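You operate a simulated robot arm through the tools that you are given. There is no shell and no other tool.

Carry out the task below with a simulated two-armed robot. There is one attempt and no reset: what you move stays moved.

## Task
Finish the half-full spindle with a disc of the job sheet's grit.
Fine: the sheet on holder six; disc, plate, dark plate from below; screw the nut down till the red band is hidden.

Only the result counts: the job must be done as asked and must still hold three seconds after the hand-in. Knocking over, shifting, dropping, spilling or breaking anything else fails it. Flat cloth is picked up by pressing the open fingertips on it (5 to 10 N) and closing them slowly along it; thin cloth reads only 2 to 8 mm in the jaws.

## Robot
Two 7-joint arms with fingered hands on one trunk, on a base that moves. Base frame: it is fixed to the floor where the robot stands at the start and does not move with it; the origin is under the middle of the robot, x ahead of it, y to its left, z up. Units: m, rad, N and s.
The left shoulder is at the start at [0.03, 0.12, 1.038], the right one opposite. With the tool pointing down near the work surface each hand reaches from about 0.3 to 0.7 m from the robot's upright axis, wherever it stands, measured 20 degrees to its own side. Places, roughly: dark plate (10x10x3 cm) [1.6, -0.3, 0.9]; disc [2, -0.5, 1]; plate (11x11x1 cm) [1.6, -0.4, 0.9]; spindle (13x13x18 cm) [1.9, -0.3, 0.9]. Payload 4 kg a hand.
The tool frame of a hand sits at the grasp point between the pads (the TCP): z along the fingers, y along the line on which they close. The tips reach 0.019 m beyond it. The gripper opens to 0.12 m; its body begins 0.053 m behind the TCP. The gripper is a hand of 3 fingers: y runs from the thumb to the fingers, the wrist lies at [0, 0, -0.219] in the tool frame.
Orientation is told as [roll, pitch, yaw] about the base's x, y, z axes, in that order, counted from this pose: with the fingers straight down and closing along the base's y, the tool's x points along the base's -x, its y along +y and its z along -z.

## Interface
- The arms move only by the tool servo_tool. It takes "left_motion", "right_motion" or both (then of equal length, played together; a hand with none holds still); each is one flat list of numbers, 6 for each row, row after row: the shift along the tool's x, y, z in units of 200 mm (1.0 is 200 mm), then the turn, a rotation vector about the tool's x, y, z in units of 120 degrees (1.0 is 120 degrees). In form: [dx, dy, dz, wx, wy, wz, dx, dy, dz, wx, wy, wz, ...]. A call has 1 to 20 rows; each row is the pose to reach, as a shift and turn from the pose commanded when the call began, along the tool's axes at that moment. A call with a number of a shift or a turn outside -1 to 1 is refused whole. A row lasts 0.2 s, in which the tool goes at most 0.05 m and 0.15 rad; a call with a longer step from one row to the next is refused whole. A pose out of reach is approached as far as the arm can. The call stops where the force on the tool passes 60 N (or 10 N more than at its start, if that is more) or the arm is blocked; 0.2 s more then pass. In this call time passes only in rows, and 0.2 s behind the last. It gives the time, the measured TCP pose, the force on the tool (base axes), the opening and the grip force at its end, in the units of the frame above (readings bear some noise), with the torque about the TCP (base axes, N m) and any sound that the robot's microphone picked up.
- Cameras (640 x 400 px; columns grow to the right, rows downward): "scene" is now at [0.0635, 0.0142, 1.5976]; the picture's right is [0.16, -0.99, -0.00], its down [-0.65, -0.11, -0.75] and it looks along [0.74, 0.12, -0.66] (base axes); focal length 262 px, centre (320, 200). "left" rides on the left gripper at [-0.066, -0.004, -0.079] in its tool frame; the picture's right is [0.05, -1.00, 0.00], its down [0.76, 0.04, -0.64] and it looks along [0.64, 0.03, 0.77] (tool axes); focal length 251 px, centre (320, 200). "right" rides on the right gripper at [0.066, -0.004, -0.079] in its tool frame; the picture's right is [0.05, 1.00, 0.00], its down [-0.76, 0.04, -0.64] and it looks along [-0.64, 0.04, 0.77] (tool axes); focal length 251 px, centre (320, 200). There is no depth. A picture from a camera that has moved, and an enlarged one, comes with that camera's place and axes in the base frame and with its lens.
- camera(camera): a new picture of that camera. It takes no simulated time.
- raise_lower(by): moves the trunk up (or, below 0, down) by that many m; the arms and the scene camera ride with it, the base frame stays. It gives what a move gives, with no picture.
- drive_base(legs): drives the robot by 1 to 6 legs, each [ahead, turn to the left] in m and rad, along the robot's own axes; the way and the turn of a leg run together, so that a leg with both is an arc; at most 1.5 m and 3.142 rad a leg. The arms and the cameras ride along, it lands a little off, and it stops where it bumps. It gives what a move gives.
- curl_fingers(finger1, finger2, thumb_bend, hand): sets how far each is bent, from 0 (flat) to 1 (curled in); at 0.3 the hand is open as for a grip, at 0.7 the pads meet at the TCP. One left out holds its place. A second passes; each finger stops where it meets its share of the squeeze, and holds until it gets a number again. It is the only way to open and close the hand. It gives what a move gives, with no picture; readings hold the bend of each and the force on the fingers (four entries, about 0 where the hand has none), thumb and palm.
- turn_head(pan, tilt): turns the head with the scene camera to pan (to the left, within 2.094 rad either way) and tilt (down, from -0.506 to 1.204), counted from straight ahead of the robot. It gives what a move gives.
- close_up(camera, box): a new picture of the part [left, top, right, bottom] of that camera's present view, enlarged. It takes no simulated time.
- hand_in(): hands the job in; it is judged then, once.

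Nothing tells you exact positions but the pictures and the camera data. Unless the task says otherwise, let go and move clear before handing in.

The tools are called as a command line: name --argument value ..., lists and objects as JSON in quotes. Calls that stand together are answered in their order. servo_tool: Moves the arms, as the interface text tells. Its arguments: {"type":"object","properties":{"left_motion":{"type":"array","items":{"type":"number"}},"right_motion":{"type":"array","items":{"type":"number"}}},"required":[]} The other tools are called the same way: raise_lower (by) moves the trunk up or down; curl_fingers (finger1, finger2, thumb_bend, hand) moves the fingers one by one; drive_base (legs) drives the base; turn_head (pan, tilt) turns the head that bears the scene camera; camera (camera) takes a picture; close_up (camera, box) takes an enlarged picture of a part of a camera's view; hand_in () hands the job in.

At the start:

```text
t: 0.0
left_tcp_pos: [0.5109, 0.2667, 1.098]
left_tool_rot: [0.001, 0.001, -0.008]
left_force: [0.6, 0.2, 0.1]
left_torque: [0.0, 0.01, -0.01]
left_gripper_width: 0.1201
left_finger_force: 0.0
left_shape: jaw
left_bend: [0.3, 0.3, 0.3]
left_finger forces: [0.0, 0.0, 0.0, 0.0, 0.1, 0.1]
right_tcp_pos: [0.4111, -0.1788, 1.1429]
right_tool_rot: [-0.002, 0.002, -0.008]
right_force: [-0.2, 0.0, 0.2]
right_torque: [-0.01, -0.02, -0.01]
right_gripper_width: 0.1201
right_finger_force: 0.0
right_shape: jaw
right_bend: [0.3, 0.3, 0.3]
right_finger forces: [0.0, 0.0, 0.0, 0.0, 0.0, 0.1]
trunk travel left (down, up): [-0.25, 0.29]
robot x, y, heading: [-0.0016, -0.0026, 0.003]
head pan, tilt (commanded): [0.162, 0.717]
```

scene: 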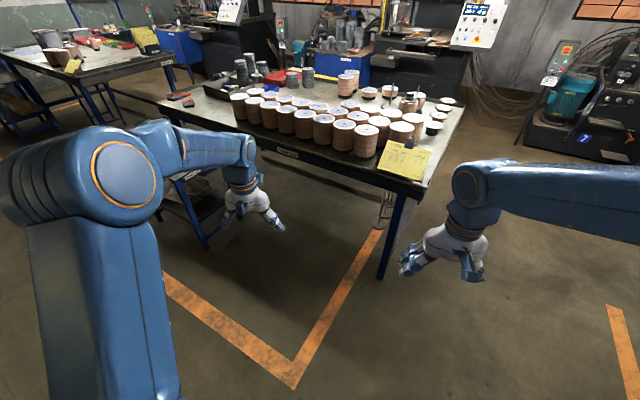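
right: 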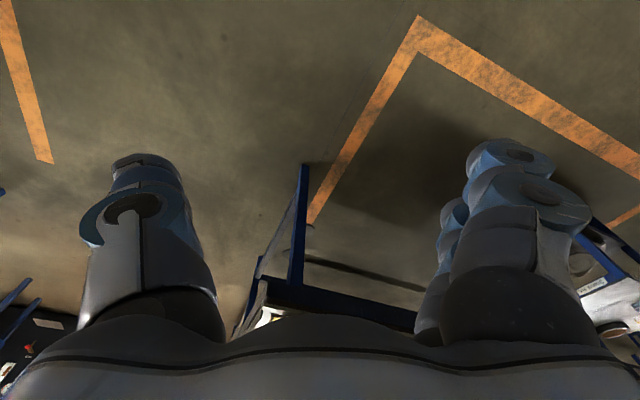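
left: 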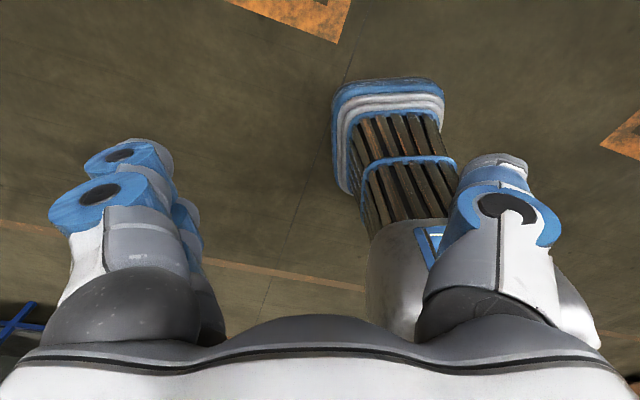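

I see a workbench ahead with many stacks of discs, and yellow notes on it. I'll look closer at the bench from here before driving.

close_up --camera "scene" --box '[340, 60, 480, 190]'

close_up --camera "scene" --box '[160, 50, 340, 170]'

close_up --camera "scene" --box '[0, 0, 200, 130]'

```text
3.08 times, centred on (410, 125) of scene
camera zoom: at [0.0635, 0.0142, 1.5976], right [0.16, -0.99, 0.0], down [-0.65, -0.11, -0.75], along [0.74, 0.12, -0.66], focal length 806 px, centre (43, 431)
```

zoom: 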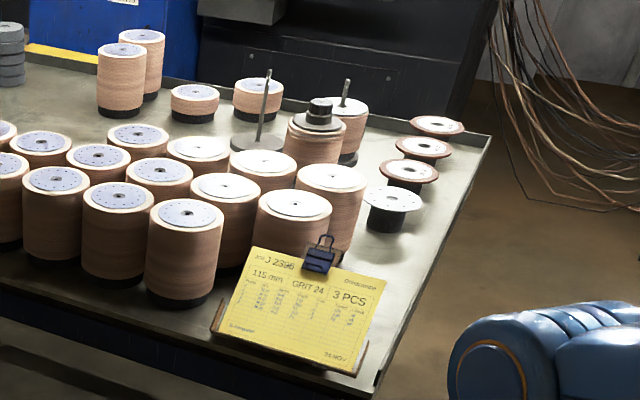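

```text
3.33 times, centred on (250, 110) of scene
camera zoom: at [0.0635, 0.0142, 1.5976], right [0.16, -0.99, 0.0], down [-0.65, -0.11, -0.75], along [0.74, 0.12, -0.66], focal length 873 px, centre (553, 500)
```

zoom: 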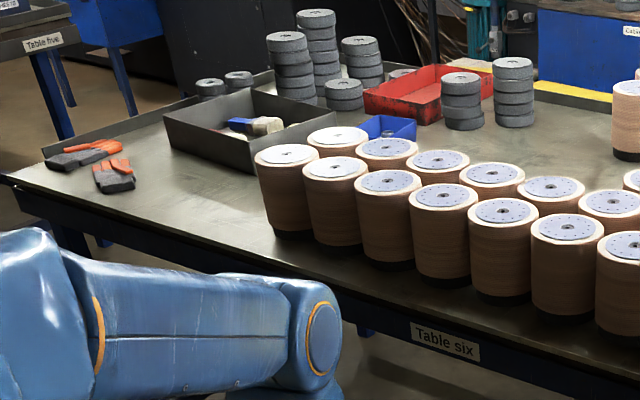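

```text
3.08 times, centred on (100, 65) of scene
camera zoom: at [0.0635, 0.0142, 1.5976], right [0.16, -0.99, 0.0], down [-0.65, -0.11, -0.75], along [0.74, 0.12, -0.66], focal length 806 px, centre (997, 615)
```

zoom: 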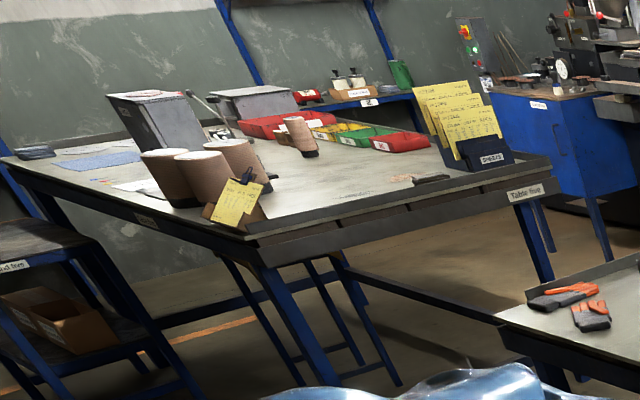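

The job sheet in the clip holder at the near corner of table six seems to read "GRIT 24", but I need to confirm that this is holder six. I'll look around the room more before driving.

turn_head --pan -0.5 --tilt 0.6

camera --camera "scene"

close_up --camera "scene" --box '[140, 60, 280, 190]'

```text
t: 1.0
left_tcp_pos: [0.5128, 0.2669, 1.0986]
left_tool_rot: [0.001, 0.001, -0.009]
left_force: [-0.8, -0.4, -0.5]
left_torque: [-0.02, 0.0, -0.03]
left_gripper_width: 0.1199
left_finger_force: 0.0
left_shape: jaw
left_bend: [0.3, 0.3, 0.3]
left_finger forces: [0.0, 0.1, 0.0, 0.1, 0.1, 0.0]
right_tcp_pos: [0.4097, -0.1787, 1.1429]
right_tool_rot: [0.0, 0.001, -0.009]
right_force: [-1.5, 0.5, 0.4]
right_torque: [-0.03, 0.02, -0.01]
right_gripper_width: 0.1201
right_finger_force: 0.1
right_shape: jaw
right_bend: [0.3, 0.3, 0.3]
right_finger forces: [0.0, 0.1, 0.0, 0.0, 0.0, 0.1]
trunk travel left (down, up): [-0.25, 0.29]
robot x, y, heading: [0.002, 0.0009, 0.001]
head pan, tilt (commanded): [-0.499, 0.6]
```

```text
taken
camera scene: at [0.058, -0.0417, 1.6076], right [-0.48, -0.88, 0.0], down [-0.5, 0.27, -0.82], along [0.72, -0.39, -0.57], focal length 262 px, centre (320, 200)
```

scene: 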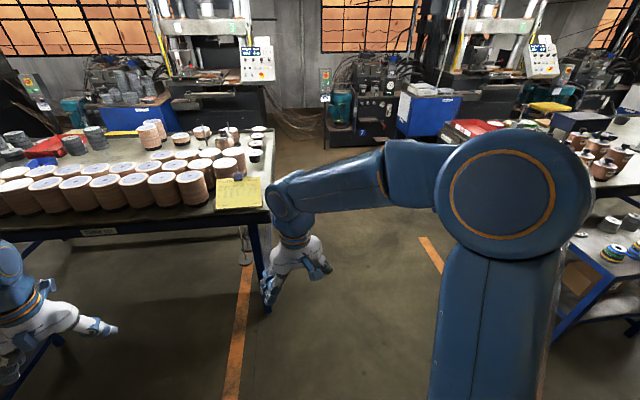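

```text
3.08 times, centred on (210, 125) of scene
camera zoom: at [0.058, -0.0417, 1.6076], right [-0.48, -0.88, 0.0], down [-0.5, 0.27, -0.82], along [0.72, -0.39, -0.57], focal length 806 px, centre (658, 431)
```

zoom: 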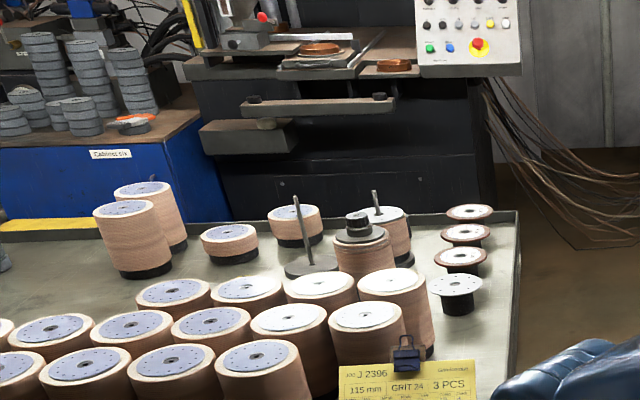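

There is open floor to the right of table six, with another bench further right. I'll look at that side and the left side for other sheets.

turn_head --pan -1.2 --tilt 0.5

camera --camera "scene"

turn_head --pan 0.9 --tilt 0.5

camera --camera "scene"

```text
t: 2.1
left_tcp_pos: [0.5122, 0.2662, 1.0976]
left_tool_rot: [-0.001, 0.002, -0.009]
left_force: [-0.9, 1.0, -1.3]
left_torque: [-0.02, -0.02, -0.01]
left_gripper_width: 0.1198
left_finger_force: 0.1
left_shape: jaw
left_bend: [0.3, 0.3, 0.3]
left_finger forces: [0.0, 0.0, 0.1, 0.1, 0.1, 0.1]
right_tcp_pos: [0.4099, -0.1794, 1.1418]
right_tool_rot: [0.001, 0.0, -0.008]
right_force: [-0.5, 0.1, 0.1]
right_torque: [0.0, 0.01, -0.01]
right_gripper_width: 0.1198
right_finger_force: 0.0
right_shape: jaw
right_bend: [0.3, 0.3, 0.3]
right_finger forces: [0.1, 0.1, 0.0, 0.0, 0.0, 0.0]
trunk travel left (down, up): [-0.25, 0.29]
robot x, y, heading: [0.0035, -0.0002, -0.004]
head pan, tilt (commanded): [-1.201, 0.499]
```

```text
taken
camera scene: at [0.0133, -0.0843, 1.6167], right [-0.93, -0.36, 0.0], down [-0.17, 0.45, -0.88], along [0.32, -0.82, -0.48], focal length 262 px, centre (320, 200)
```

scene: 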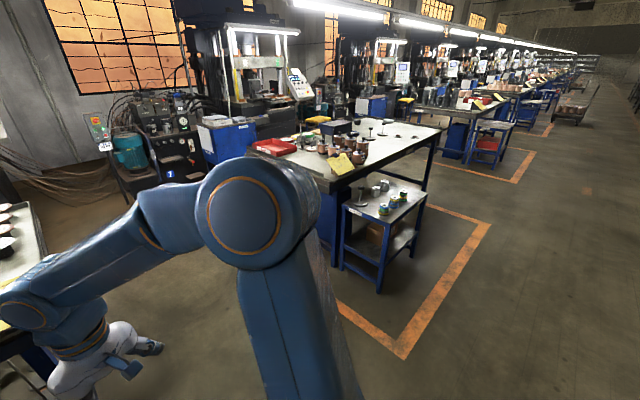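

```text
t: 4.1
left_tcp_pos: [0.5124, 0.2681, 1.0979]
left_tool_rot: [-0.001, 0.0, -0.01]
left_force: [-0.6, 0.4, 0.7]
left_torque: [0.01, 0.04, -0.02]
left_gripper_width: 0.12
left_finger_force: 0.0
left_shape: jaw
left_bend: [0.3, 0.3, 0.3]
left_finger forces: [0.0, 0.0, 0.0, 0.1, 0.0, 0.0]
right_tcp_pos: [0.4084, -0.1803, 1.1423]
right_tool_rot: [-0.001, 0.0, -0.008]
right_force: [0.4, 0.6, -1.2]
right_torque: [0.03, 0.02, 0.0]
right_gripper_width: 0.12
right_finger_force: 0.1
right_shape: jaw
right_bend: [0.3, 0.3, 0.3]
right_finger forces: [0.0, 0.0, 0.0, 0.0, 0.1, 0.0]
trunk travel left (down, up): [-0.25, 0.29]
robot x, y, heading: [0.0022, 0.0038, -0.003]
head pan, tilt (commanded): [0.901, 0.499]
```

```text
taken
camera scene: at [0.0369, 0.0718, 1.6167], right [0.78, -0.62, 0.0], down [-0.3, -0.38, -0.88], along [0.55, 0.69, -0.48], focal length 262 px, centre (320, 200)
```

scene: 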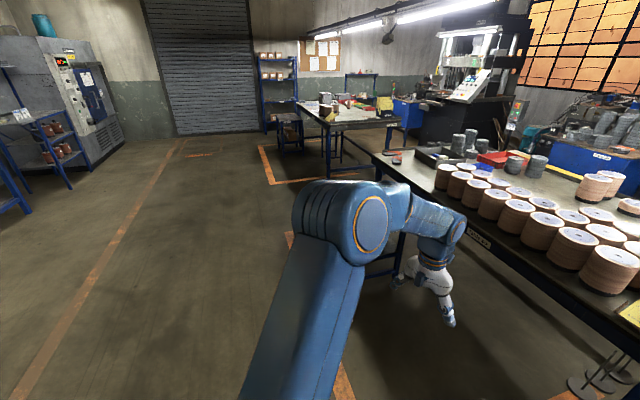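

Table six's right side is free floor, so I'll drive around the near corner in a wide arc and stop beside the right edge.

drive_base --legs '[[0, -1.0], [1.0, 0], [0, 0.74], [0.95, 0]]'

turn_head --pan 1.3 --tilt 0.75

camera --camera "scene"

```text
t: 6.4
left_tcp_pos: [0.552, -0.1557, 1.0986]
left_tool_rot: [0.004, -0.002, -0.768]
left_force: [-0.4, -1.2, 0.3]
left_torque: [0.05, -0.04, -0.02]
left_gripper_width: 0.1201
left_finger_force: 0.0
left_shape: jaw
left_bend: [0.3, 0.3, 0.3]
left_finger forces: [0.0, 0.0, 0.1, 0.1, 0.0, 0.1]
right_tcp_pos: [0.1685, -0.4075, 1.1415]
right_tool_rot: [0.003, -0.001, -0.769]
right_force: [-0.9, -1.4, -0.5]
right_torque: [0.04, -0.06, 0.04]
right_gripper_width: 0.1198
right_finger_force: 0.1
right_shape: jaw
right_bend: [0.3, 0.3, 0.3]
right_finger forces: [0.0, 0.0, 0.1, 0.0, 0.0, 0.1]
trunk travel left (down, up): [-0.25, 0.29]
robot x, y, heading: [0.0341, 0.0475, -0.756]
head pan, tilt (commanded): [0.901, 0.499]
stopped in leg 1: the robot was blocked; the commanded pose is now the measured one
```

```text
t: 7.3
left_tcp_pos: [0.5564, -0.1538, 1.098]
left_tool_rot: [0.002, -0.001, -0.768]
left_force: [0.4, -0.4, -0.7]
left_torque: [0.0, -0.03, 0.03]
left_gripper_width: 0.12
left_finger_force: 0.1
left_shape: jaw
left_bend: [0.3, 0.3, 0.3]
left_finger forces: [0.0, 0.0, 0.1, 0.0, 0.0, 0.0]
right_tcp_pos: [0.1724, -0.4067, 1.1419]
right_tool_rot: [0.001, 0.001, -0.77]
right_force: [0.1, 0.0, 0.1]
right_torque: [-0.04, 0.03, -0.01]
right_gripper_width: 0.1198
right_finger_force: 0.0
right_shape: jaw
right_bend: [0.3, 0.3, 0.3]
right_finger forces: [0.0, 0.0, 0.0, 0.0, 0.1, 0.0]
trunk travel left (down, up): [-0.25, 0.29]
robot x, y, heading: [0.0354, 0.0443, -0.758]
head pan, tilt (commanded): [1.3, 0.75]
```

```text
taken
camera scene: at [0.0895, 0.102, 1.5948], right [0.52, -0.86, 0.0], down [-0.58, -0.35, -0.73], along [0.63, 0.38, -0.68], focal length 262 px, centre (320, 200)
```

scene: 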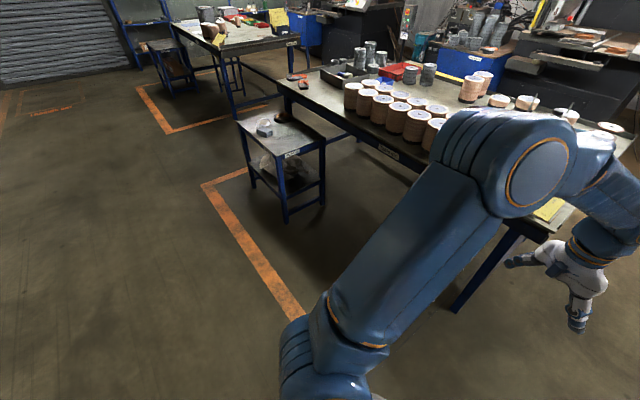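

The base bumped something while turning right; I'll look around to find what blocked it.

turn_head --pan -0.6 --tilt 1.1

camera --camera "scene"

turn_head --pan -2.0 --tilt 1.0

camera --camera "scene"

turn_head --pan 2.0 --tilt 1.0

camera --camera "scene"

turn_head --pan 0.4 --tilt 1.1

camera --camera "scene"

```text
t: 9.2
left_tcp_pos: [0.556, -0.1525, 1.0974]
left_tool_rot: [0.002, 0.0, -0.769]
left_force: [0.6, 0.3, -0.1]
left_torque: [-0.01, -0.02, -0.01]
left_gripper_width: 0.1199
left_finger_force: 0.0
left_shape: jaw
left_bend: [0.3, 0.3, 0.3]
left_finger forces: [0.1, 0.0, 0.1, 0.1, 0.1, 0.1]
right_tcp_pos: [0.1715, -0.4051, 1.1421]
right_tool_rot: [-0.001, 0.0, -0.767]
right_force: [0.3, -0.5, -0.3]
right_torque: [0.0, 0.02, -0.03]
right_gripper_width: 0.1201
right_finger_force: 0.1
right_shape: jaw
right_bend: [0.3, 0.3, 0.3]
right_finger forces: [0.0, 0.1, 0.0, 0.0, 0.1, 0.1]
trunk travel left (down, up): [-0.25, 0.29]
robot x, y, heading: [0.0332, 0.046, -0.751]
head pan, tilt (commanded): [-0.6, 1.1]
```

```text
taken
camera scene: at [0.0322, -0.002, 1.569], right [-0.98, -0.21, 0.0], down [-0.19, 0.87, -0.45], along [0.1, -0.44, -0.89], focal length 262 px, centre (320, 200)
```

scene: 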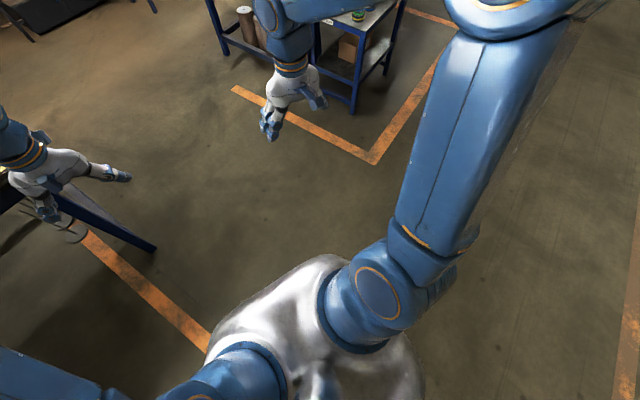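

```text
t: 10.7
left_tcp_pos: [0.5554, -0.1532, 1.0983]
left_tool_rot: [0.002, 0.0, -0.768]
left_force: [-0.5, -1.1, 0.4]
left_torque: [-0.01, 0.03, 0.02]
left_gripper_width: 0.1199
left_finger_force: 0.0
left_shape: jaw
left_bend: [0.3, 0.3, 0.3]
left_finger forces: [0.0, 0.0, 0.0, 0.0, 0.1, 0.0]
right_tcp_pos: [0.172, -0.407, 1.1442]
right_tool_rot: [0.0, 0.0, -0.767]
right_force: [-0.4, -0.2, -0.3]
right_torque: [0.02, 0.03, 0.0]
right_gripper_width: 0.12
right_finger_force: 0.1
right_shape: jaw
right_bend: [0.3, 0.3, 0.3]
right_finger forces: [0.1, 0.1, 0.0, 0.0, 0.1, 0.0]
trunk travel left (down, up): [-0.25, 0.29]
robot x, y, heading: [0.0296, 0.0465, -0.757]
head pan, tilt (commanded): [-2.0, 1.0]
```

```text
taken
camera scene: at [-0.0457, 0.0336, 1.5756], right [-0.38, 0.93, 0.0], down [0.78, 0.32, -0.54], along [-0.5, -0.2, -0.84], focal length 262 px, centre (320, 200)
```

scene: 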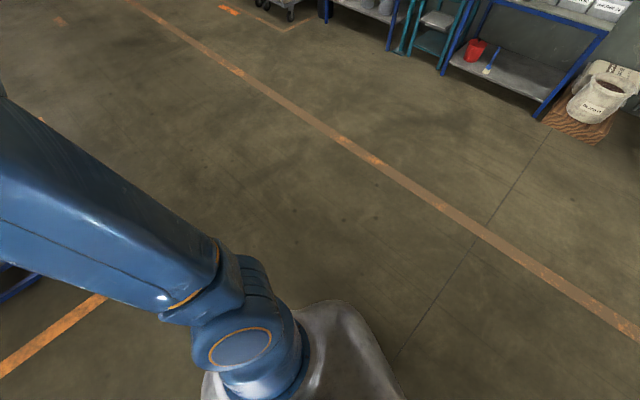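

```text
t: 13.9
left_tcp_pos: [0.5551, -0.1513, 1.0988]
left_tool_rot: [0.002, 0.0, -0.767]
left_force: [-0.3, 0.5, 0.0]
left_torque: [0.0, 0.05, 0.01]
left_gripper_width: 0.12
left_finger_force: 0.1
left_shape: jaw
left_bend: [0.3, 0.3, 0.3]
left_finger forces: [0.0, 0.0, 0.0, 0.1, 0.0, 0.1]
right_tcp_pos: [0.1726, -0.4053, 1.1435]
right_tool_rot: [-0.001, 0.001, -0.767]
right_force: [0.3, 0.3, -0.5]
right_torque: [0.03, -0.02, 0.0]
right_gripper_width: 0.1199
right_finger_force: 0.0
right_shape: jaw
right_bend: [0.3, 0.3, 0.3]
right_finger forces: [0.1, 0.0, 0.0, 0.0, 0.0, 0.0]
trunk travel left (down, up): [-0.25, 0.29]
robot x, y, heading: [0.0331, 0.0424, -0.757]
head pan, tilt (commanded): [2.0, 1.0]
```

```text
taken
camera scene: at [0.0413, 0.1257, 1.5756], right [0.95, -0.32, 0.0], down [-0.27, -0.8, -0.54], along [0.17, 0.51, -0.84], focal length 262 px, centre (320, 200)
```

scene: 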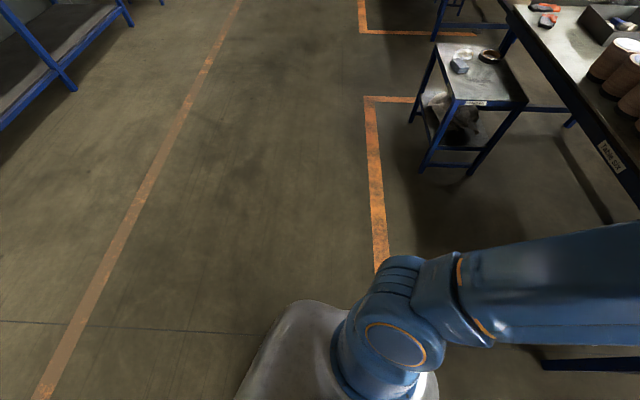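

```text
t: 15.6
left_tcp_pos: [0.555, -0.1516, 1.0977]
left_tool_rot: [0.002, 0.001, -0.768]
left_force: [0.0, 0.7, 0.3]
left_torque: [0.03, 0.01, -0.02]
left_gripper_width: 0.1201
left_finger_force: 0.0
left_shape: jaw
left_bend: [0.3, 0.3, 0.3]
left_finger forces: [0.0, 0.1, 0.0, 0.0, 0.1, 0.0]
right_tcp_pos: [0.1721, -0.4053, 1.1429]
right_tool_rot: [0.0, 0.0, -0.768]
right_force: [0.8, -0.4, 0.4]
right_torque: [-0.02, -0.01, 0.0]
right_gripper_width: 0.1199
right_finger_force: 0.1
right_shape: jaw
right_bend: [0.3, 0.3, 0.3]
right_finger forces: [0.1, 0.0, 0.1, 0.0, 0.1, 0.0]
trunk travel left (down, up): [-0.25, 0.29]
robot x, y, heading: [0.0309, 0.0481, -0.758]
head pan, tilt (commanded): [0.4, 1.1]
```

```text
taken
camera scene: at [0.078, 0.0377, 1.569], right [-0.35, -0.94, 0.0], down [-0.83, 0.31, -0.45], along [0.43, -0.16, -0.89], focal length 262 px, centre (320, 200)
```

scene: 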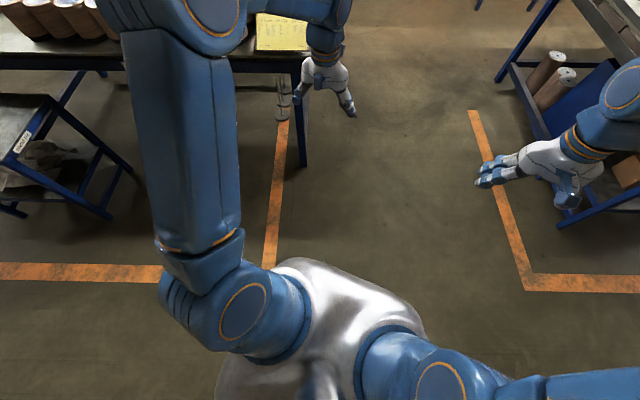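

Nothing in view touches the robot, so the stop may have been marginal. I'll try a small further turn to check.

drive_base --legs '[[0, -0.12]]'

```text
t: 16.6
left_tcp_pos: [0.5249, -0.2135, 1.0993]
left_tool_rot: [0.003, -0.002, -0.89]
left_force: [0.4, 0.4, -0.4]
left_torque: [0.0, -0.03, 0.0]
left_gripper_width: 0.12
left_finger_force: 0.1
left_shape: jaw
left_bend: [0.3, 0.3, 0.3]
left_finger forces: [0.0, 0.0, 0.0, 0.1, 0.1, 0.1]
right_tcp_pos: [0.1149, -0.4175, 1.1427]
right_tool_rot: [0.0, 0.0, -0.89]
right_force: [-0.4, 0.7, 0.0]
right_torque: [0.0, -0.04, 0.01]
right_gripper_width: 0.1201
right_finger_force: 0.1
right_shape: jaw
right_bend: [0.3, 0.3, 0.3]
right_finger forces: [0.1, 0.0, 0.0, 0.0, 0.0, 0.0]
trunk travel left (down, up): [-0.25, 0.29]
robot x, y, heading: [0.0379, 0.0558, -0.879]
head pan, tilt (commanded): [0.4, 1.1]
```

That turn worked. Now I'll drive along the wide path, one part at a time.

drive_base --legs '[[1.0, 0], [0, 0.4]]'

turn_head --pan 0.8 --tilt 0.7

camera --camera "scene"

```text
t: 23.0
left_tcp_pos: [1.2309, -0.7714, 1.0966]
left_tool_rot: [0.001, 0.0, -0.489]
left_force: [0.7, -0.6, 0.7]
left_torque: [0.02, 0.02, 0.02]
left_gripper_width: 0.12
left_finger_force: 0.0
left_shape: jaw
left_bend: [0.3, 0.3, 0.3]
left_finger forces: [0.0, 0.0, 0.1, 0.0, 0.0, 0.0]
right_tcp_pos: [0.9317, -1.1207, 1.1421]
right_tool_rot: [0.0, -0.001, -0.489]
right_force: [-0.3, 0.0, -0.6]
right_torque: [0.0, -0.02, 0.0]
right_gripper_width: 0.12
right_finger_force: 0.0
right_shape: jaw
right_bend: [0.3, 0.3, 0.3]
right_finger forces: [0.0, 0.0, 0.0, 0.1, 0.1, 0.0]
trunk travel left (down, up): [-0.25, 0.29]
robot x, y, heading: [0.6664, -0.7408, -0.476]
head pan, tilt (commanded): [0.4, 1.1]
```

```text
t: 23.8
left_tcp_pos: [1.229, -0.7726, 1.0997]
left_tool_rot: [0.002, 0.001, -0.49]
left_force: [-0.4, -0.7, 0.0]
left_torque: [0.01, -0.04, -0.01]
left_gripper_width: 0.12
left_finger_force: 0.1
left_shape: jaw
left_bend: [0.3, 0.3, 0.3]
left_finger forces: [0.0, 0.1, 0.0, 0.0, 0.0, 0.1]
right_tcp_pos: [0.9308, -1.1207, 1.1428]
right_tool_rot: [0.001, 0.0, -0.489]
right_force: [0.3, -1.7, -0.6]
right_torque: [0.04, -0.03, 0.05]
right_gripper_width: 0.1199
right_finger_force: 0.0
right_shape: jaw
right_bend: [0.3, 0.3, 0.3]
right_finger forces: [0.0, 0.0, 0.1, 0.0, 0.1, 0.1]
trunk travel left (down, up): [-0.25, 0.29]
robot x, y, heading: [0.6666, -0.7413, -0.482]
head pan, tilt (commanded): [0.799, 0.7]
```

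```text
taken
camera scene: at [0.7269, -0.7074, 1.599], right [0.32, -0.95, 0.0], down [-0.61, -0.2, -0.76], along [0.73, 0.24, -0.64], focal length 262 px, centre (320, 200)
```

scene: 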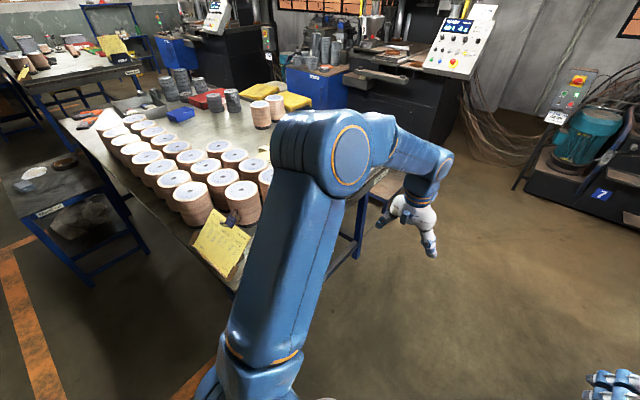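

The path is clear; I'll continue to the position beside the table's right edge and turn to face it.

drive_base --legs '[[0.93, 0], [0, 1.68]]'

turn_head --pan 0.0 --tilt 0.7

camera --camera "scene"

```text
t: 30.9
left_tcp_pos: [1.8885, -0.777, 1.0963]
left_tool_rot: [0.0, 0.0, 0.342]
left_force: [-1.1, 0.4, -0.3]
left_torque: [-0.07, 0.0, 0.02]
left_gripper_width: 0.12
left_finger_force: 0.0
left_shape: jaw
left_bend: [0.3, 0.3, 0.3]
left_finger forces: [0.1, 0.0, 0.0, 0.1, 0.1, 0.0]
right_tcp_pos: [1.9442, -1.2333, 1.1425]
right_tool_rot: [-0.004, 0.001, 0.339]
right_force: [0.1, 0.4, -0.4]
right_torque: [-0.08, -0.03, -0.01]
right_gripper_width: 0.1203
right_finger_force: 0.0
right_shape: jaw
right_bend: [0.3, 0.3, 0.3]
right_finger forces: [0.0, 0.0, 0.0, 0.1, 0.0, 0.1]
trunk travel left (down, up): [-0.25, 0.29]
robot x, y, heading: [1.5001, -1.2323, 0.374]
head pan, tilt (commanded): [0.799, 0.7]
stopped in leg 2: the robot was blocked; the commanded pose is now the measured one
```

```text
t: 32.1
left_tcp_pos: [1.8888, -0.7825, 1.0986]
left_tool_rot: [0.0, -0.002, 0.337]
left_force: [-0.5, -0.3, 0.5]
left_torque: [-0.01, -0.04, 0.03]
left_gripper_width: 0.1196
left_finger_force: 0.0
left_shape: jaw
left_bend: [0.3, 0.3, 0.3]
left_finger forces: [0.0, 0.1, 0.0, 0.1, 0.0, 0.0]
right_tcp_pos: [1.9451, -1.2382, 1.1424]
right_tool_rot: [0.0, 0.0, 0.34]
right_force: [-0.3, -0.5, 0.5]
right_torque: [0.0, 0.01, 0.02]
right_gripper_width: 0.12
right_finger_force: 0.1
right_shape: jaw
right_bend: [0.3, 0.3, 0.3]
right_finger forces: [0.0, 0.1, 0.0, 0.1, 0.0, 0.0]
trunk travel left (down, up): [-0.25, 0.29]
robot x, y, heading: [1.4993, -1.2302, 0.373]
head pan, tilt (commanded): [0.0, 0.7]
```

```text
taken
camera scene: at [1.5614, -1.2078, 1.599], right [0.36, -0.93, 0.0], down [-0.6, -0.23, -0.76], along [0.71, 0.28, -0.64], focal length 262 px, centre (320, 200)
```

scene: 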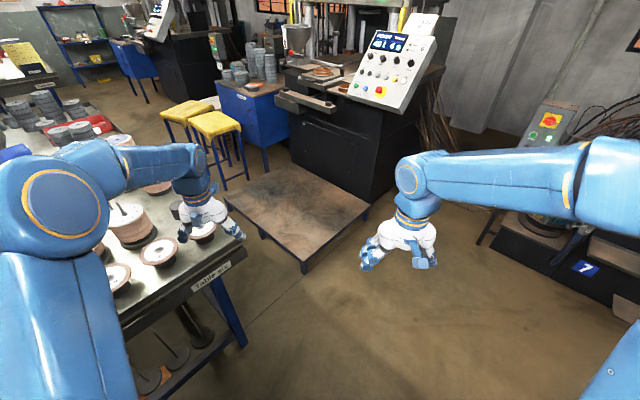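

The drive stopped mid-turn again with nothing in contact on the hands; I'll continue with smaller turns.

drive_base --legs '[[0, 0.4]]'

drive_base --legs '[[0, 0.4]]'

camera --camera "scene"

```text
t: 33.6
left_tcp_pos: [1.6875, -0.6645, 1.0985]
left_tool_rot: [0.001, -0.001, 0.737]
left_force: [0.2, 0.4, 0.7]
left_torque: [-0.02, 0.01, 0.0]
left_gripper_width: 0.12
left_finger_force: 0.1
left_shape: jaw
left_bend: [0.3, 0.3, 0.3]
left_finger forces: [0.0, 0.1, 0.1, 0.1, 0.0, 0.0]
right_tcp_pos: [1.9155, -1.0645, 1.1423]
right_tool_rot: [-0.001, 0.001, 0.735]
right_force: [0.9, 0.7, 1.1]
right_torque: [-0.02, 0.01, -0.03]
right_gripper_width: 0.1202
right_finger_force: 0.0
right_shape: jaw
right_bend: [0.3, 0.3, 0.3]
right_finger forces: [0.0, 0.0, 0.1, 0.0, 0.0, 0.0]
trunk travel left (down, up): [-0.25, 0.29]
robot x, y, heading: [1.527, -1.257, 0.77]
head pan, tilt (commanded): [0.0, 0.7]
```

```text
t: 35.2
left_tcp_pos: [1.4441, -0.6443, 1.0972]
left_tool_rot: [0.0, -0.001, 1.136]
left_force: [-0.7, 0.2, 0.1]
left_torque: [0.0, -0.01, -0.01]
left_gripper_width: 0.1202
left_finger_force: 0.0
left_shape: jaw
left_bend: [0.3, 0.3, 0.3]
left_finger forces: [0.0, 0.1, 0.0, 0.0, 0.0, 0.0]
right_tcp_pos: [1.8089, -0.9231, 1.1429]
right_tool_rot: [-0.002, 0.002, 1.136]
right_force: [-0.3, 0.6, 0.9]
right_torque: [-0.04, 0.02, 0.0]
right_gripper_width: 0.1201
right_finger_force: 0.1
right_shape: jaw
right_bend: [0.3, 0.3, 0.3]
right_finger forces: [0.0, 0.0, 0.0, 0.0, 0.0, 0.0]
trunk travel left (down, up): [-0.25, 0.29]
robot x, y, heading: [1.5494, -1.261, 1.171]
head pan, tilt (commanded): [0.0, 0.7]
```

```text
taken
camera scene: at [1.5742, -1.1979, 1.5989], right [0.92, -0.39, 0.0], down [-0.25, -0.59, -0.76], along [0.3, 0.7, -0.65], focal length 262 px, centre (320, 200)
```

scene: 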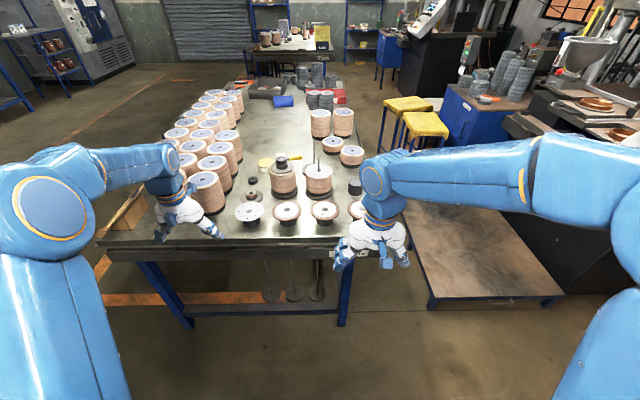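

I'm now facing the short end of table six with a good view of spindles and discs. I'll zoom in on the work area.

close_up --camera "scene" --box '[220, 140, 380, 240]'

close_up --camera "scene" --box '[90, 150, 230, 250]'

close_up --camera "scene" --box '[230, 10, 390, 120]'

```text
4.00 times, centred on (300, 190) of scene
camera zoom: at [1.5742, -1.1979, 1.5989], right [0.92, -0.39, 0.0], down [-0.25, -0.59, -0.76], along [0.3, 0.7, -0.65], focal length 1048 px, centre (400, 240)
```

zoom: 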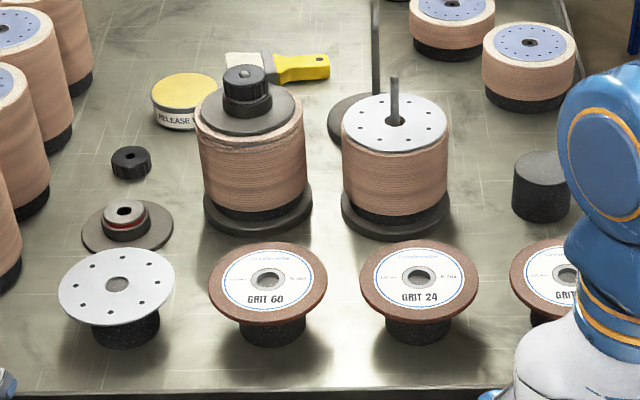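

```text
4.00 times, centred on (160, 200) of scene
camera zoom: at [1.5742, -1.1979, 1.5989], right [0.92, -0.39, 0.0], down [-0.25, -0.59, -0.76], along [0.3, 0.7, -0.65], focal length 1048 px, centre (960, 200)
```

zoom: 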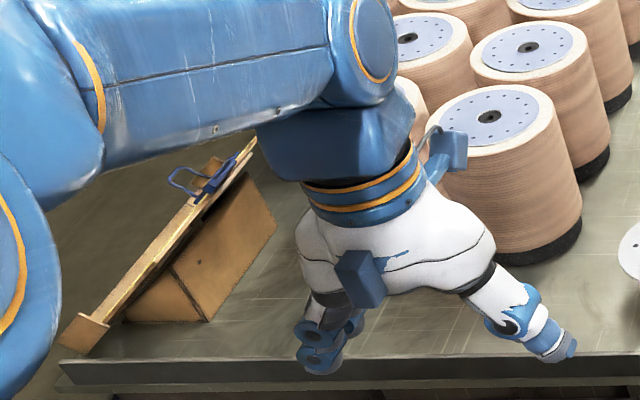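

```text
3.64 times, centred on (310, 65) of scene
camera zoom: at [1.5742, -1.1979, 1.5989], right [0.92, -0.39, 0.0], down [-0.25, -0.59, -0.76], along [0.3, 0.7, -0.65], focal length 953 px, centre (356, 691)
```

zoom: 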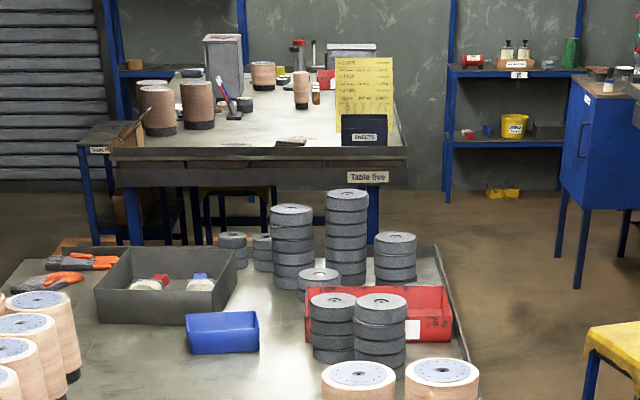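

I can see GRIT 60, GRIT 24 and a third disc on pucks, a light plate with holes on a puck, the dark plate with a red-banded hub, a black nut, and the half-full spindle at the right. I'll raise the trunk to triangulate heights.

raise_lower --by 0.25

turn_head --pan 0.0 --tilt 0.9

camera --camera "scene"

close_up --camera "scene" --box '[240, 100, 400, 200]'

```text
t: 37.8
left_tcp_pos: [1.4455, -0.6466, 1.3475]
left_tool_rot: [-0.001, -0.002, 1.137]
left_force: [0.6, -0.7, 0.6]
left_torque: [0.01, 0.0, 0.0]
left_gripper_width: 0.1201
left_finger_force: 0.0
left_shape: jaw
left_bend: [0.3, 0.3, 0.3]
left_finger forces: [0.0, 0.1, 0.0, 0.1, 0.1, 0.1]
right_tcp_pos: [1.8097, -0.924, 1.3933]
right_tool_rot: [0.0, -0.001, 1.138]
right_force: [-0.3, 1.1, -0.7]
right_torque: [0.01, -0.02, 0.02]
right_gripper_width: 0.1199
right_finger_force: 0.1
right_shape: jaw
right_bend: [0.3, 0.3, 0.3]
right_finger forces: [0.0, 0.1, 0.0, 0.1, 0.1, 0.0]
trunk travel left (down, up): [-0.5, 0.04]
robot x, y, heading: [1.5509, -1.2613, 1.17]
head pan, tilt (commanded): [0.0, 0.7]
```

```text
t: 38.6
left_tcp_pos: [1.444, -0.645, 1.3478]
left_tool_rot: [-0.001, -0.001, 1.139]
left_force: [-0.3, -0.2, 0.0]
left_torque: [0.01, -0.01, 0.01]
left_gripper_width: 0.1203
left_finger_force: 0.1
left_shape: jaw
left_bend: [0.3, 0.3, 0.3]
left_finger forces: [0.0, 0.1, 0.0, 0.0, 0.0, 0.0]
right_tcp_pos: [1.8106, -0.9243, 1.3929]
right_tool_rot: [0.0, 0.0, 1.137]
right_force: [-0.7, 0.7, 0.4]
right_torque: [0.02, 0.0, 0.02]
right_gripper_width: 0.1198
right_finger_force: 0.1
right_shape: jaw
right_bend: [0.3, 0.3, 0.3]
right_finger forces: [0.0, 0.0, 0.0, 0.1, 0.1, 0.0]
trunk travel left (down, up): [-0.5, 0.04]
robot x, y, heading: [1.5477, -1.2579, 1.169]
head pan, tilt (commanded): [0.0, 0.901]
```

```text
taken
camera scene: at [1.5709, -1.2082, 1.8328], right [0.92, -0.39, 0.0], down [-0.3, -0.72, -0.62], along [0.24, 0.57, -0.78], focal length 262 px, centre (320, 200)
```

scene: 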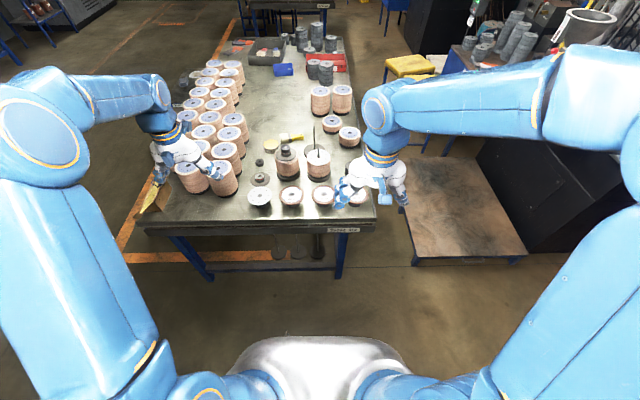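

```text
4.00 times, centred on (320, 150) of scene
camera zoom: at [1.5709, -1.2082, 1.8328], right [0.92, -0.39, 0.0], down [-0.3, -0.72, -0.62], along [0.24, 0.57, -0.78], focal length 1048 px, centre (320, 400)
```

zoom: 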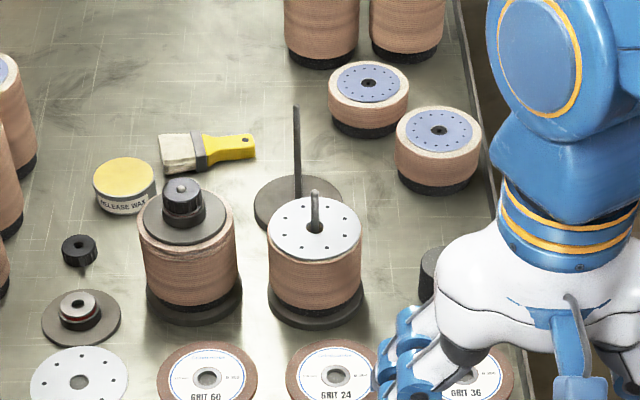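

The third disc reads GRIT 36, so GRIT 24 is the middle one. Before driving closer I'll look straight down to judge the base's footprint against the table legs.

turn_head --pan 0.0 --tilt 1.2

camera --camera "scene"

turn_head --pan -0.9 --tilt 1.2

camera --camera "scene"

camera --camera "left"

camera --camera "right"

```text
t: 39.4
left_tcp_pos: [1.4448, -0.6462, 1.3485]
left_tool_rot: [0.002, -0.001, 1.137]
left_force: [-0.2, 0.0, -0.8]
left_torque: [0.03, -0.02, -0.01]
left_gripper_width: 0.12
left_finger_force: 0.1
left_shape: jaw
left_bend: [0.3, 0.3, 0.3]
left_finger forces: [0.0, 0.0, 0.0, 0.0, 0.0, 0.0]
right_tcp_pos: [1.8095, -0.9242, 1.3913]
right_tool_rot: [0.0, 0.002, 1.136]
right_force: [-0.8, 0.6, 0.3]
right_torque: [0.02, 0.01, 0.0]
right_gripper_width: 0.1203
right_finger_force: 0.1
right_shape: jaw
right_bend: [0.3, 0.3, 0.3]
right_finger forces: [0.0, 0.0, 0.0, 0.1, 0.1, 0.0]
trunk travel left (down, up): [-0.5, 0.04]
robot x, y, heading: [1.5496, -1.2594, 1.169]
head pan, tilt (commanded): [0.0, 1.201]
```

```text
taken
camera scene: at [1.5633, -1.2263, 1.813], right [0.92, -0.39, 0.0], down [-0.36, -0.86, -0.36], along [0.14, 0.33, -0.93], focal length 262 px, centre (320, 200)
```

scene: 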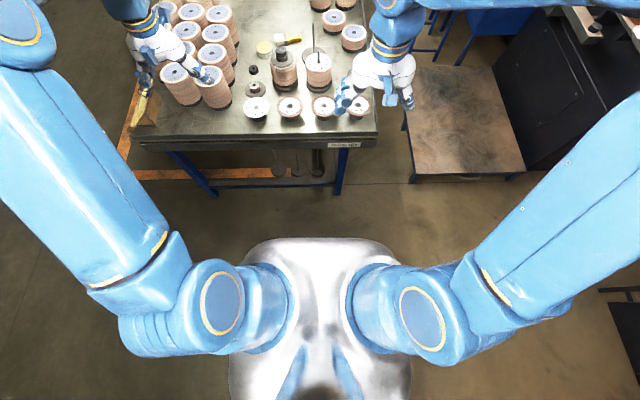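

```text
t: 40.6
left_tcp_pos: [1.4446, -0.645, 1.3481]
left_tool_rot: [0.0, -0.002, 1.137]
left_force: [0.9, 0.2, -0.3]
left_torque: [-0.04, 0.0, -0.01]
left_gripper_width: 0.1203
left_finger_force: 0.0
left_shape: jaw
left_bend: [0.3, 0.3, 0.3]
left_finger forces: [0.0, 0.0, 0.1, 0.0, 0.0, 0.1]
right_tcp_pos: [1.8097, -0.9242, 1.3935]
right_tool_rot: [0.0, 0.0, 1.138]
right_force: [-0.2, -0.4, 0.3]
right_torque: [0.0, -0.01, 0.01]
right_gripper_width: 0.12
right_finger_force: 0.0
right_shape: jaw
right_bend: [0.3, 0.3, 0.3]
right_finger forces: [0.0, 0.0, 0.0, 0.0, 0.0, 0.1]
trunk travel left (down, up): [-0.5, 0.04]
robot x, y, heading: [1.5511, -1.2594, 1.171]
head pan, tilt (commanded): [-0.901, 1.201]
```

```text
taken
camera scene: at [1.5954, -1.2628, 1.813], right [0.27, -0.96, 0.0], down [-0.9, -0.25, -0.36], along [0.35, 0.1, -0.93], focal length 262 px, centre (320, 200)
```

scene: 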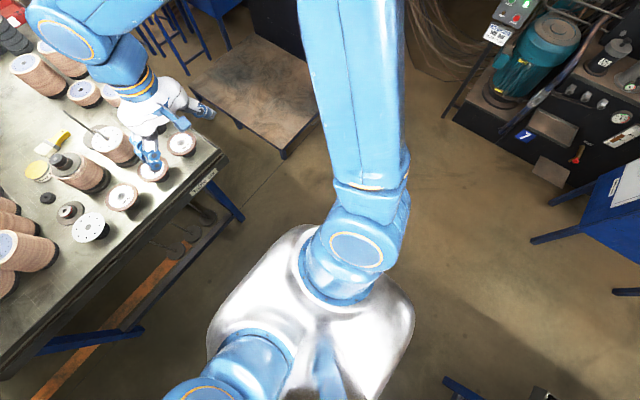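

```text
taken
camera left: at [1.4753, -0.5865, 1.427], right [0.88, -0.47, 0.0], down [-0.36, -0.68, 0.64], along [-0.3, -0.57, -0.77], focal length 251 px, centre (320, 200)
```

left: 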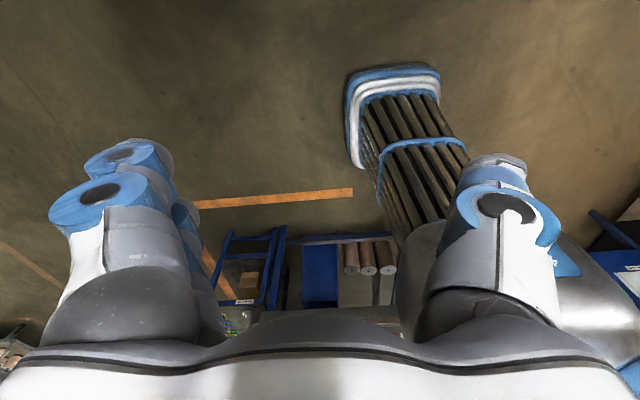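

```text
taken
camera right: at [1.7866, -0.9853, 1.4718], right [-0.93, 0.37, 0.0], down [0.28, 0.71, 0.64], along [0.24, 0.6, -0.77], focal length 251 px, centre (320, 200)
```

right: 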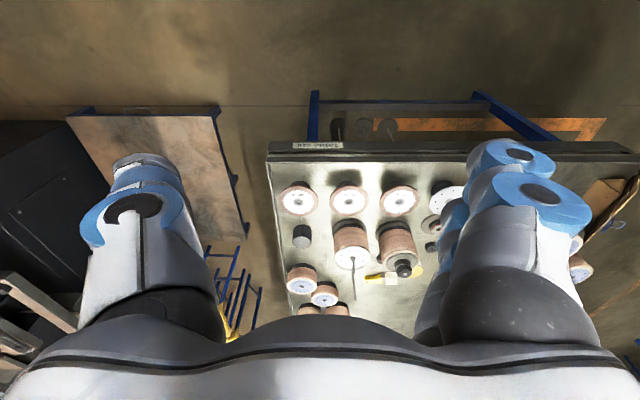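

The base reaches about 0.29 m ahead, so there is room to come nearer. I'll check the other sheets and holders in sight to be sure which one is "holder six".

turn_head --pan 0.5 --tilt 0.7

camera --camera "scene"

close_up --camera "scene" --box '[250, 130, 350, 200]'

turn_head --pan 0.1 --tilt 0.4

camera --camera "scene"

```text
t: 42.1
left_tcp_pos: [1.4444, -0.645, 1.3484]
left_tool_rot: [0.0, -0.002, 1.137]
left_force: [-0.2, -1.0, -0.2]
left_torque: [-0.02, -0.01, 0.01]
left_gripper_width: 0.12
left_finger_force: 0.1
left_shape: jaw
left_bend: [0.3, 0.3, 0.3]
left_finger forces: [0.0, 0.1, 0.0, 0.0, 0.0, 0.0]
right_tcp_pos: [1.8091, -0.9239, 1.3931]
right_tool_rot: [0.001, 0.0, 1.137]
right_force: [0.0, 0.1, -0.3]
right_torque: [0.04, 0.02, -0.01]
right_gripper_width: 0.1202
right_finger_force: 0.0
right_shape: jaw
right_bend: [0.3, 0.3, 0.3]
right_finger forces: [0.0, 0.0, 0.1, 0.0, 0.0, 0.0]
trunk travel left (down, up): [-0.5, 0.04]
robot x, y, heading: [1.5497, -1.2609, 1.169]
head pan, tilt (commanded): [0.499, 0.7]
```

```text
taken
camera scene: at [1.5332, -1.1933, 1.8489], right [1.0, 0.1, 0.0], down [0.06, -0.64, -0.76], along [-0.08, 0.76, -0.64], focal length 262 px, centre (320, 200)
```

scene: 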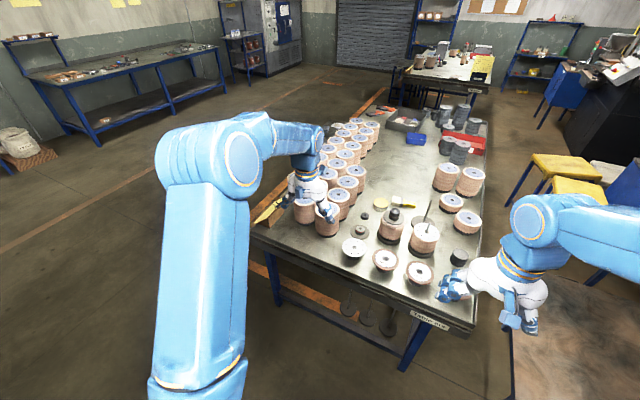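

```text
5.71 times, centred on (300, 165) of scene
camera zoom: at [1.5332, -1.1933, 1.8489], right [1.0, 0.1, 0.0], down [0.06, -0.64, -0.76], along [-0.08, 0.76, -0.64], focal length 1497 px, centre (434, 400)
```

zoom: 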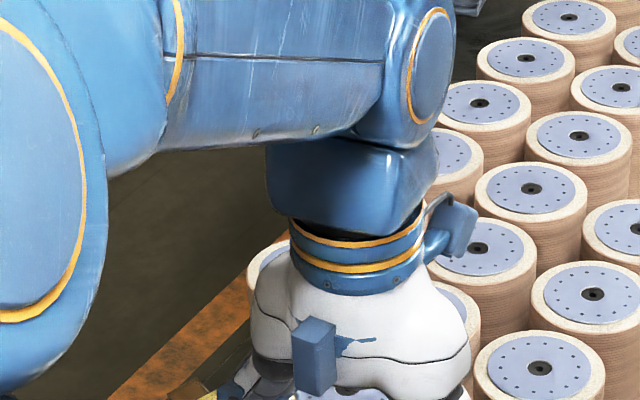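

```text
t: 43.0
left_tcp_pos: [1.4411, -0.6516, 1.3475]
left_tool_rot: [0.0, -0.007, 1.138]
left_force: [0.5, 0.3, 0.4]
left_torque: [0.01, -0.03, 0.04]
left_gripper_width: 0.12
left_finger_force: 0.0
left_shape: jaw
left_bend: [0.3, 0.3, 0.3]
left_finger forces: [0.1, 0.0, 0.0, 0.1, 0.0, 0.0]
right_tcp_pos: [1.8062, -0.9301, 1.3924]
right_tool_rot: [-0.002, -0.005, 1.137]
right_force: [-0.1, -0.5, -0.2]
right_torque: [0.02, 0.05, 0.03]
right_gripper_width: 0.12
right_finger_force: 0.1
right_shape: jaw
right_bend: [0.3, 0.3, 0.3]
right_finger forces: [0.0, 0.0, 0.0, 0.0, 0.0, 0.0]
trunk travel left (down, up): [-0.5, 0.04]
robot x, y, heading: [1.5497, -1.2605, 1.167]
head pan, tilt (commanded): [0.099, 0.4]
```

```text
taken
camera scene: at [1.5603, -1.1972, 1.8711], right [0.97, -0.26, 0.0], down [-0.1, -0.39, -0.91], along [0.24, 0.88, -0.41], focal length 262 px, centre (320, 200)
```

scene: 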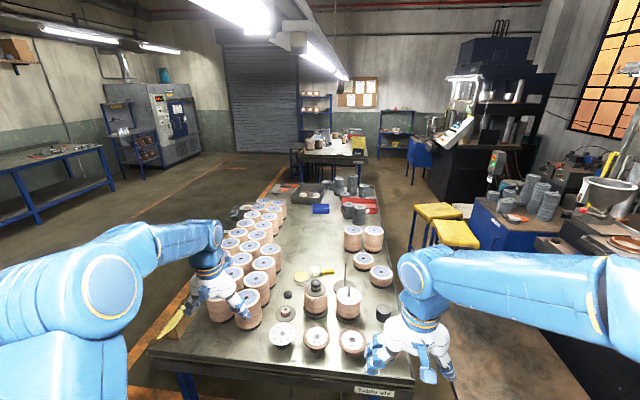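

The only sheet on table six is the one reading GRIT 24, so the disc to use is the middle one. Now I'll move closer with a gentle S-curve (0.42 m ahead, 0.1 m to the left).

drive_base --legs '[[0.2, 0.48], [0.2, -0.48]]'

turn_head --pan 0.0 --tilt 1.1

camera --camera "scene"

```text
t: 44.6
left_tcp_pos: [1.263, -0.6348, 1.2826]
left_tool_rot: [-0.092, 0.283, 1.491]
left_force: [-1.0, 0.7, 1.3]
left_torque: [0.02, -0.06, 0.03]
left_gripper_width: 0.1203
left_finger_force: 0.1
left_shape: jaw
left_bend: [0.3, 0.3, 0.3]
left_finger forces: [0.0, 0.0, 0.1, 0.0, 0.0, 0.1]
right_tcp_pos: [1.6896, -0.6858, 1.3352]
right_tool_rot: [-0.024, 0.172, 1.602]
right_force: [0.2, 0.8, 0.5]
right_torque: [0.0, -0.04, -0.01]
right_gripper_width: 0.1201
right_finger_force: 0.0
right_shape: jaw
right_bend: [0.3, 0.3, 0.3]
right_finger forces: [0.1, 0.0, 0.0, 0.0, 0.0, 0.0]
trunk travel left (down, up): [-0.5, 0.04]
robot x, y, heading: [1.5511, -1.0935, 1.548]
head pan, tilt (commanded): [0.099, 0.4]
stopped in leg 1: the robot was blocked; the commanded pose is now the measured one
```

```text
t: 45.7
left_tcp_pos: [1.2528, -0.4347, 1.2497]
left_tool_rot: [-0.037, 0.228, 1.532]
left_force: [2.4, -3.9, -4.0]
left_torque: [0.19, 0.13, 0.0]
left_gripper_width: 0.1201
left_finger_force: 0.0
left_shape: jaw
left_bend: [0.3, 0.3, 0.3]
left_finger forces: [0.0, 0.0, 0.0, 0.0, 0.1, 0.1]
right_tcp_pos: [1.6891, -0.5127, 1.3065]
right_tool_rot: [-0.009, 0.18, 1.567]
right_force: [-1.7, -8.1, -6.5]
right_torque: [0.54, -0.11, 0.0]
right_gripper_width: 0.1198
right_finger_force: 0.0
right_shape: jaw
right_bend: [0.3, 0.3, 0.3]
right_finger forces: [0.1, 0.0, 0.0, 0.0, 0.1, 0.0]
trunk travel left (down, up): [-0.5, 0.04]
robot x, y, heading: [1.5475, -1.0893, 1.538]
head pan, tilt (commanded): [0.0, 1.1]
```

```text
taken
camera scene: at [1.5523, -0.8726, 1.8171], right [1.0, -0.03, 0.0], down [-0.02, -0.93, -0.37], along [0.01, 0.37, -0.93], focal length 262 px, centre (320, 200)
```

scene: 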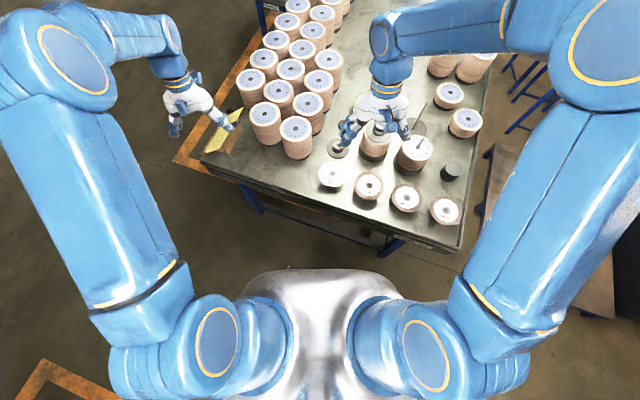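

The robot's body seems to be pitched forward after that drive stopped (hands and camera leaned ahead). I'll hold still briefly and check whether it is settling.

servo_tool --left_motion '[0, 0, 0, 0, 0, 0]' --right_motion '[0, 0, 0, 0, 0, 0]'

```text
t: 46.0
left_tcp_pos: [1.2287, -0.3629, 1.2798]
left_tool_rot: [0.072, 0.04, 1.579]
left_force: [1.0, 0.6, -1.2]
left_torque: [-0.08, 0.01, 0.0]
left_gripper_width: 0.1199
left_finger_force: 0.1
left_shape: jaw
left_bend: [0.3, 0.3, 0.3]
left_finger forces: [0.1, 0.1, 0.0, 0.0, 0.1, 0.0]
right_tcp_pos: [1.6485, -0.4405, 1.3473]
right_tool_rot: [0.069, -0.091, 1.505]
right_force: [-0.1, 0.2, -1.1]
right_torque: [-0.03, -0.04, 0.04]
right_gripper_width: 0.12
right_finger_force: 0.0
right_shape: jaw
right_bend: [0.3, 0.3, 0.3]
right_finger forces: [0.0, 0.1, 0.1, 0.0, 0.0, 0.0]
trunk travel left (down, up): [-0.5, 0.04]
robot x, y, heading: [1.5462, -1.0931, 1.546]
head pan, tilt (commanded): [0.0, 1.1]
stopped in row 1 (left hand): the arm was blocked; the commanded pose is now the measured one
```

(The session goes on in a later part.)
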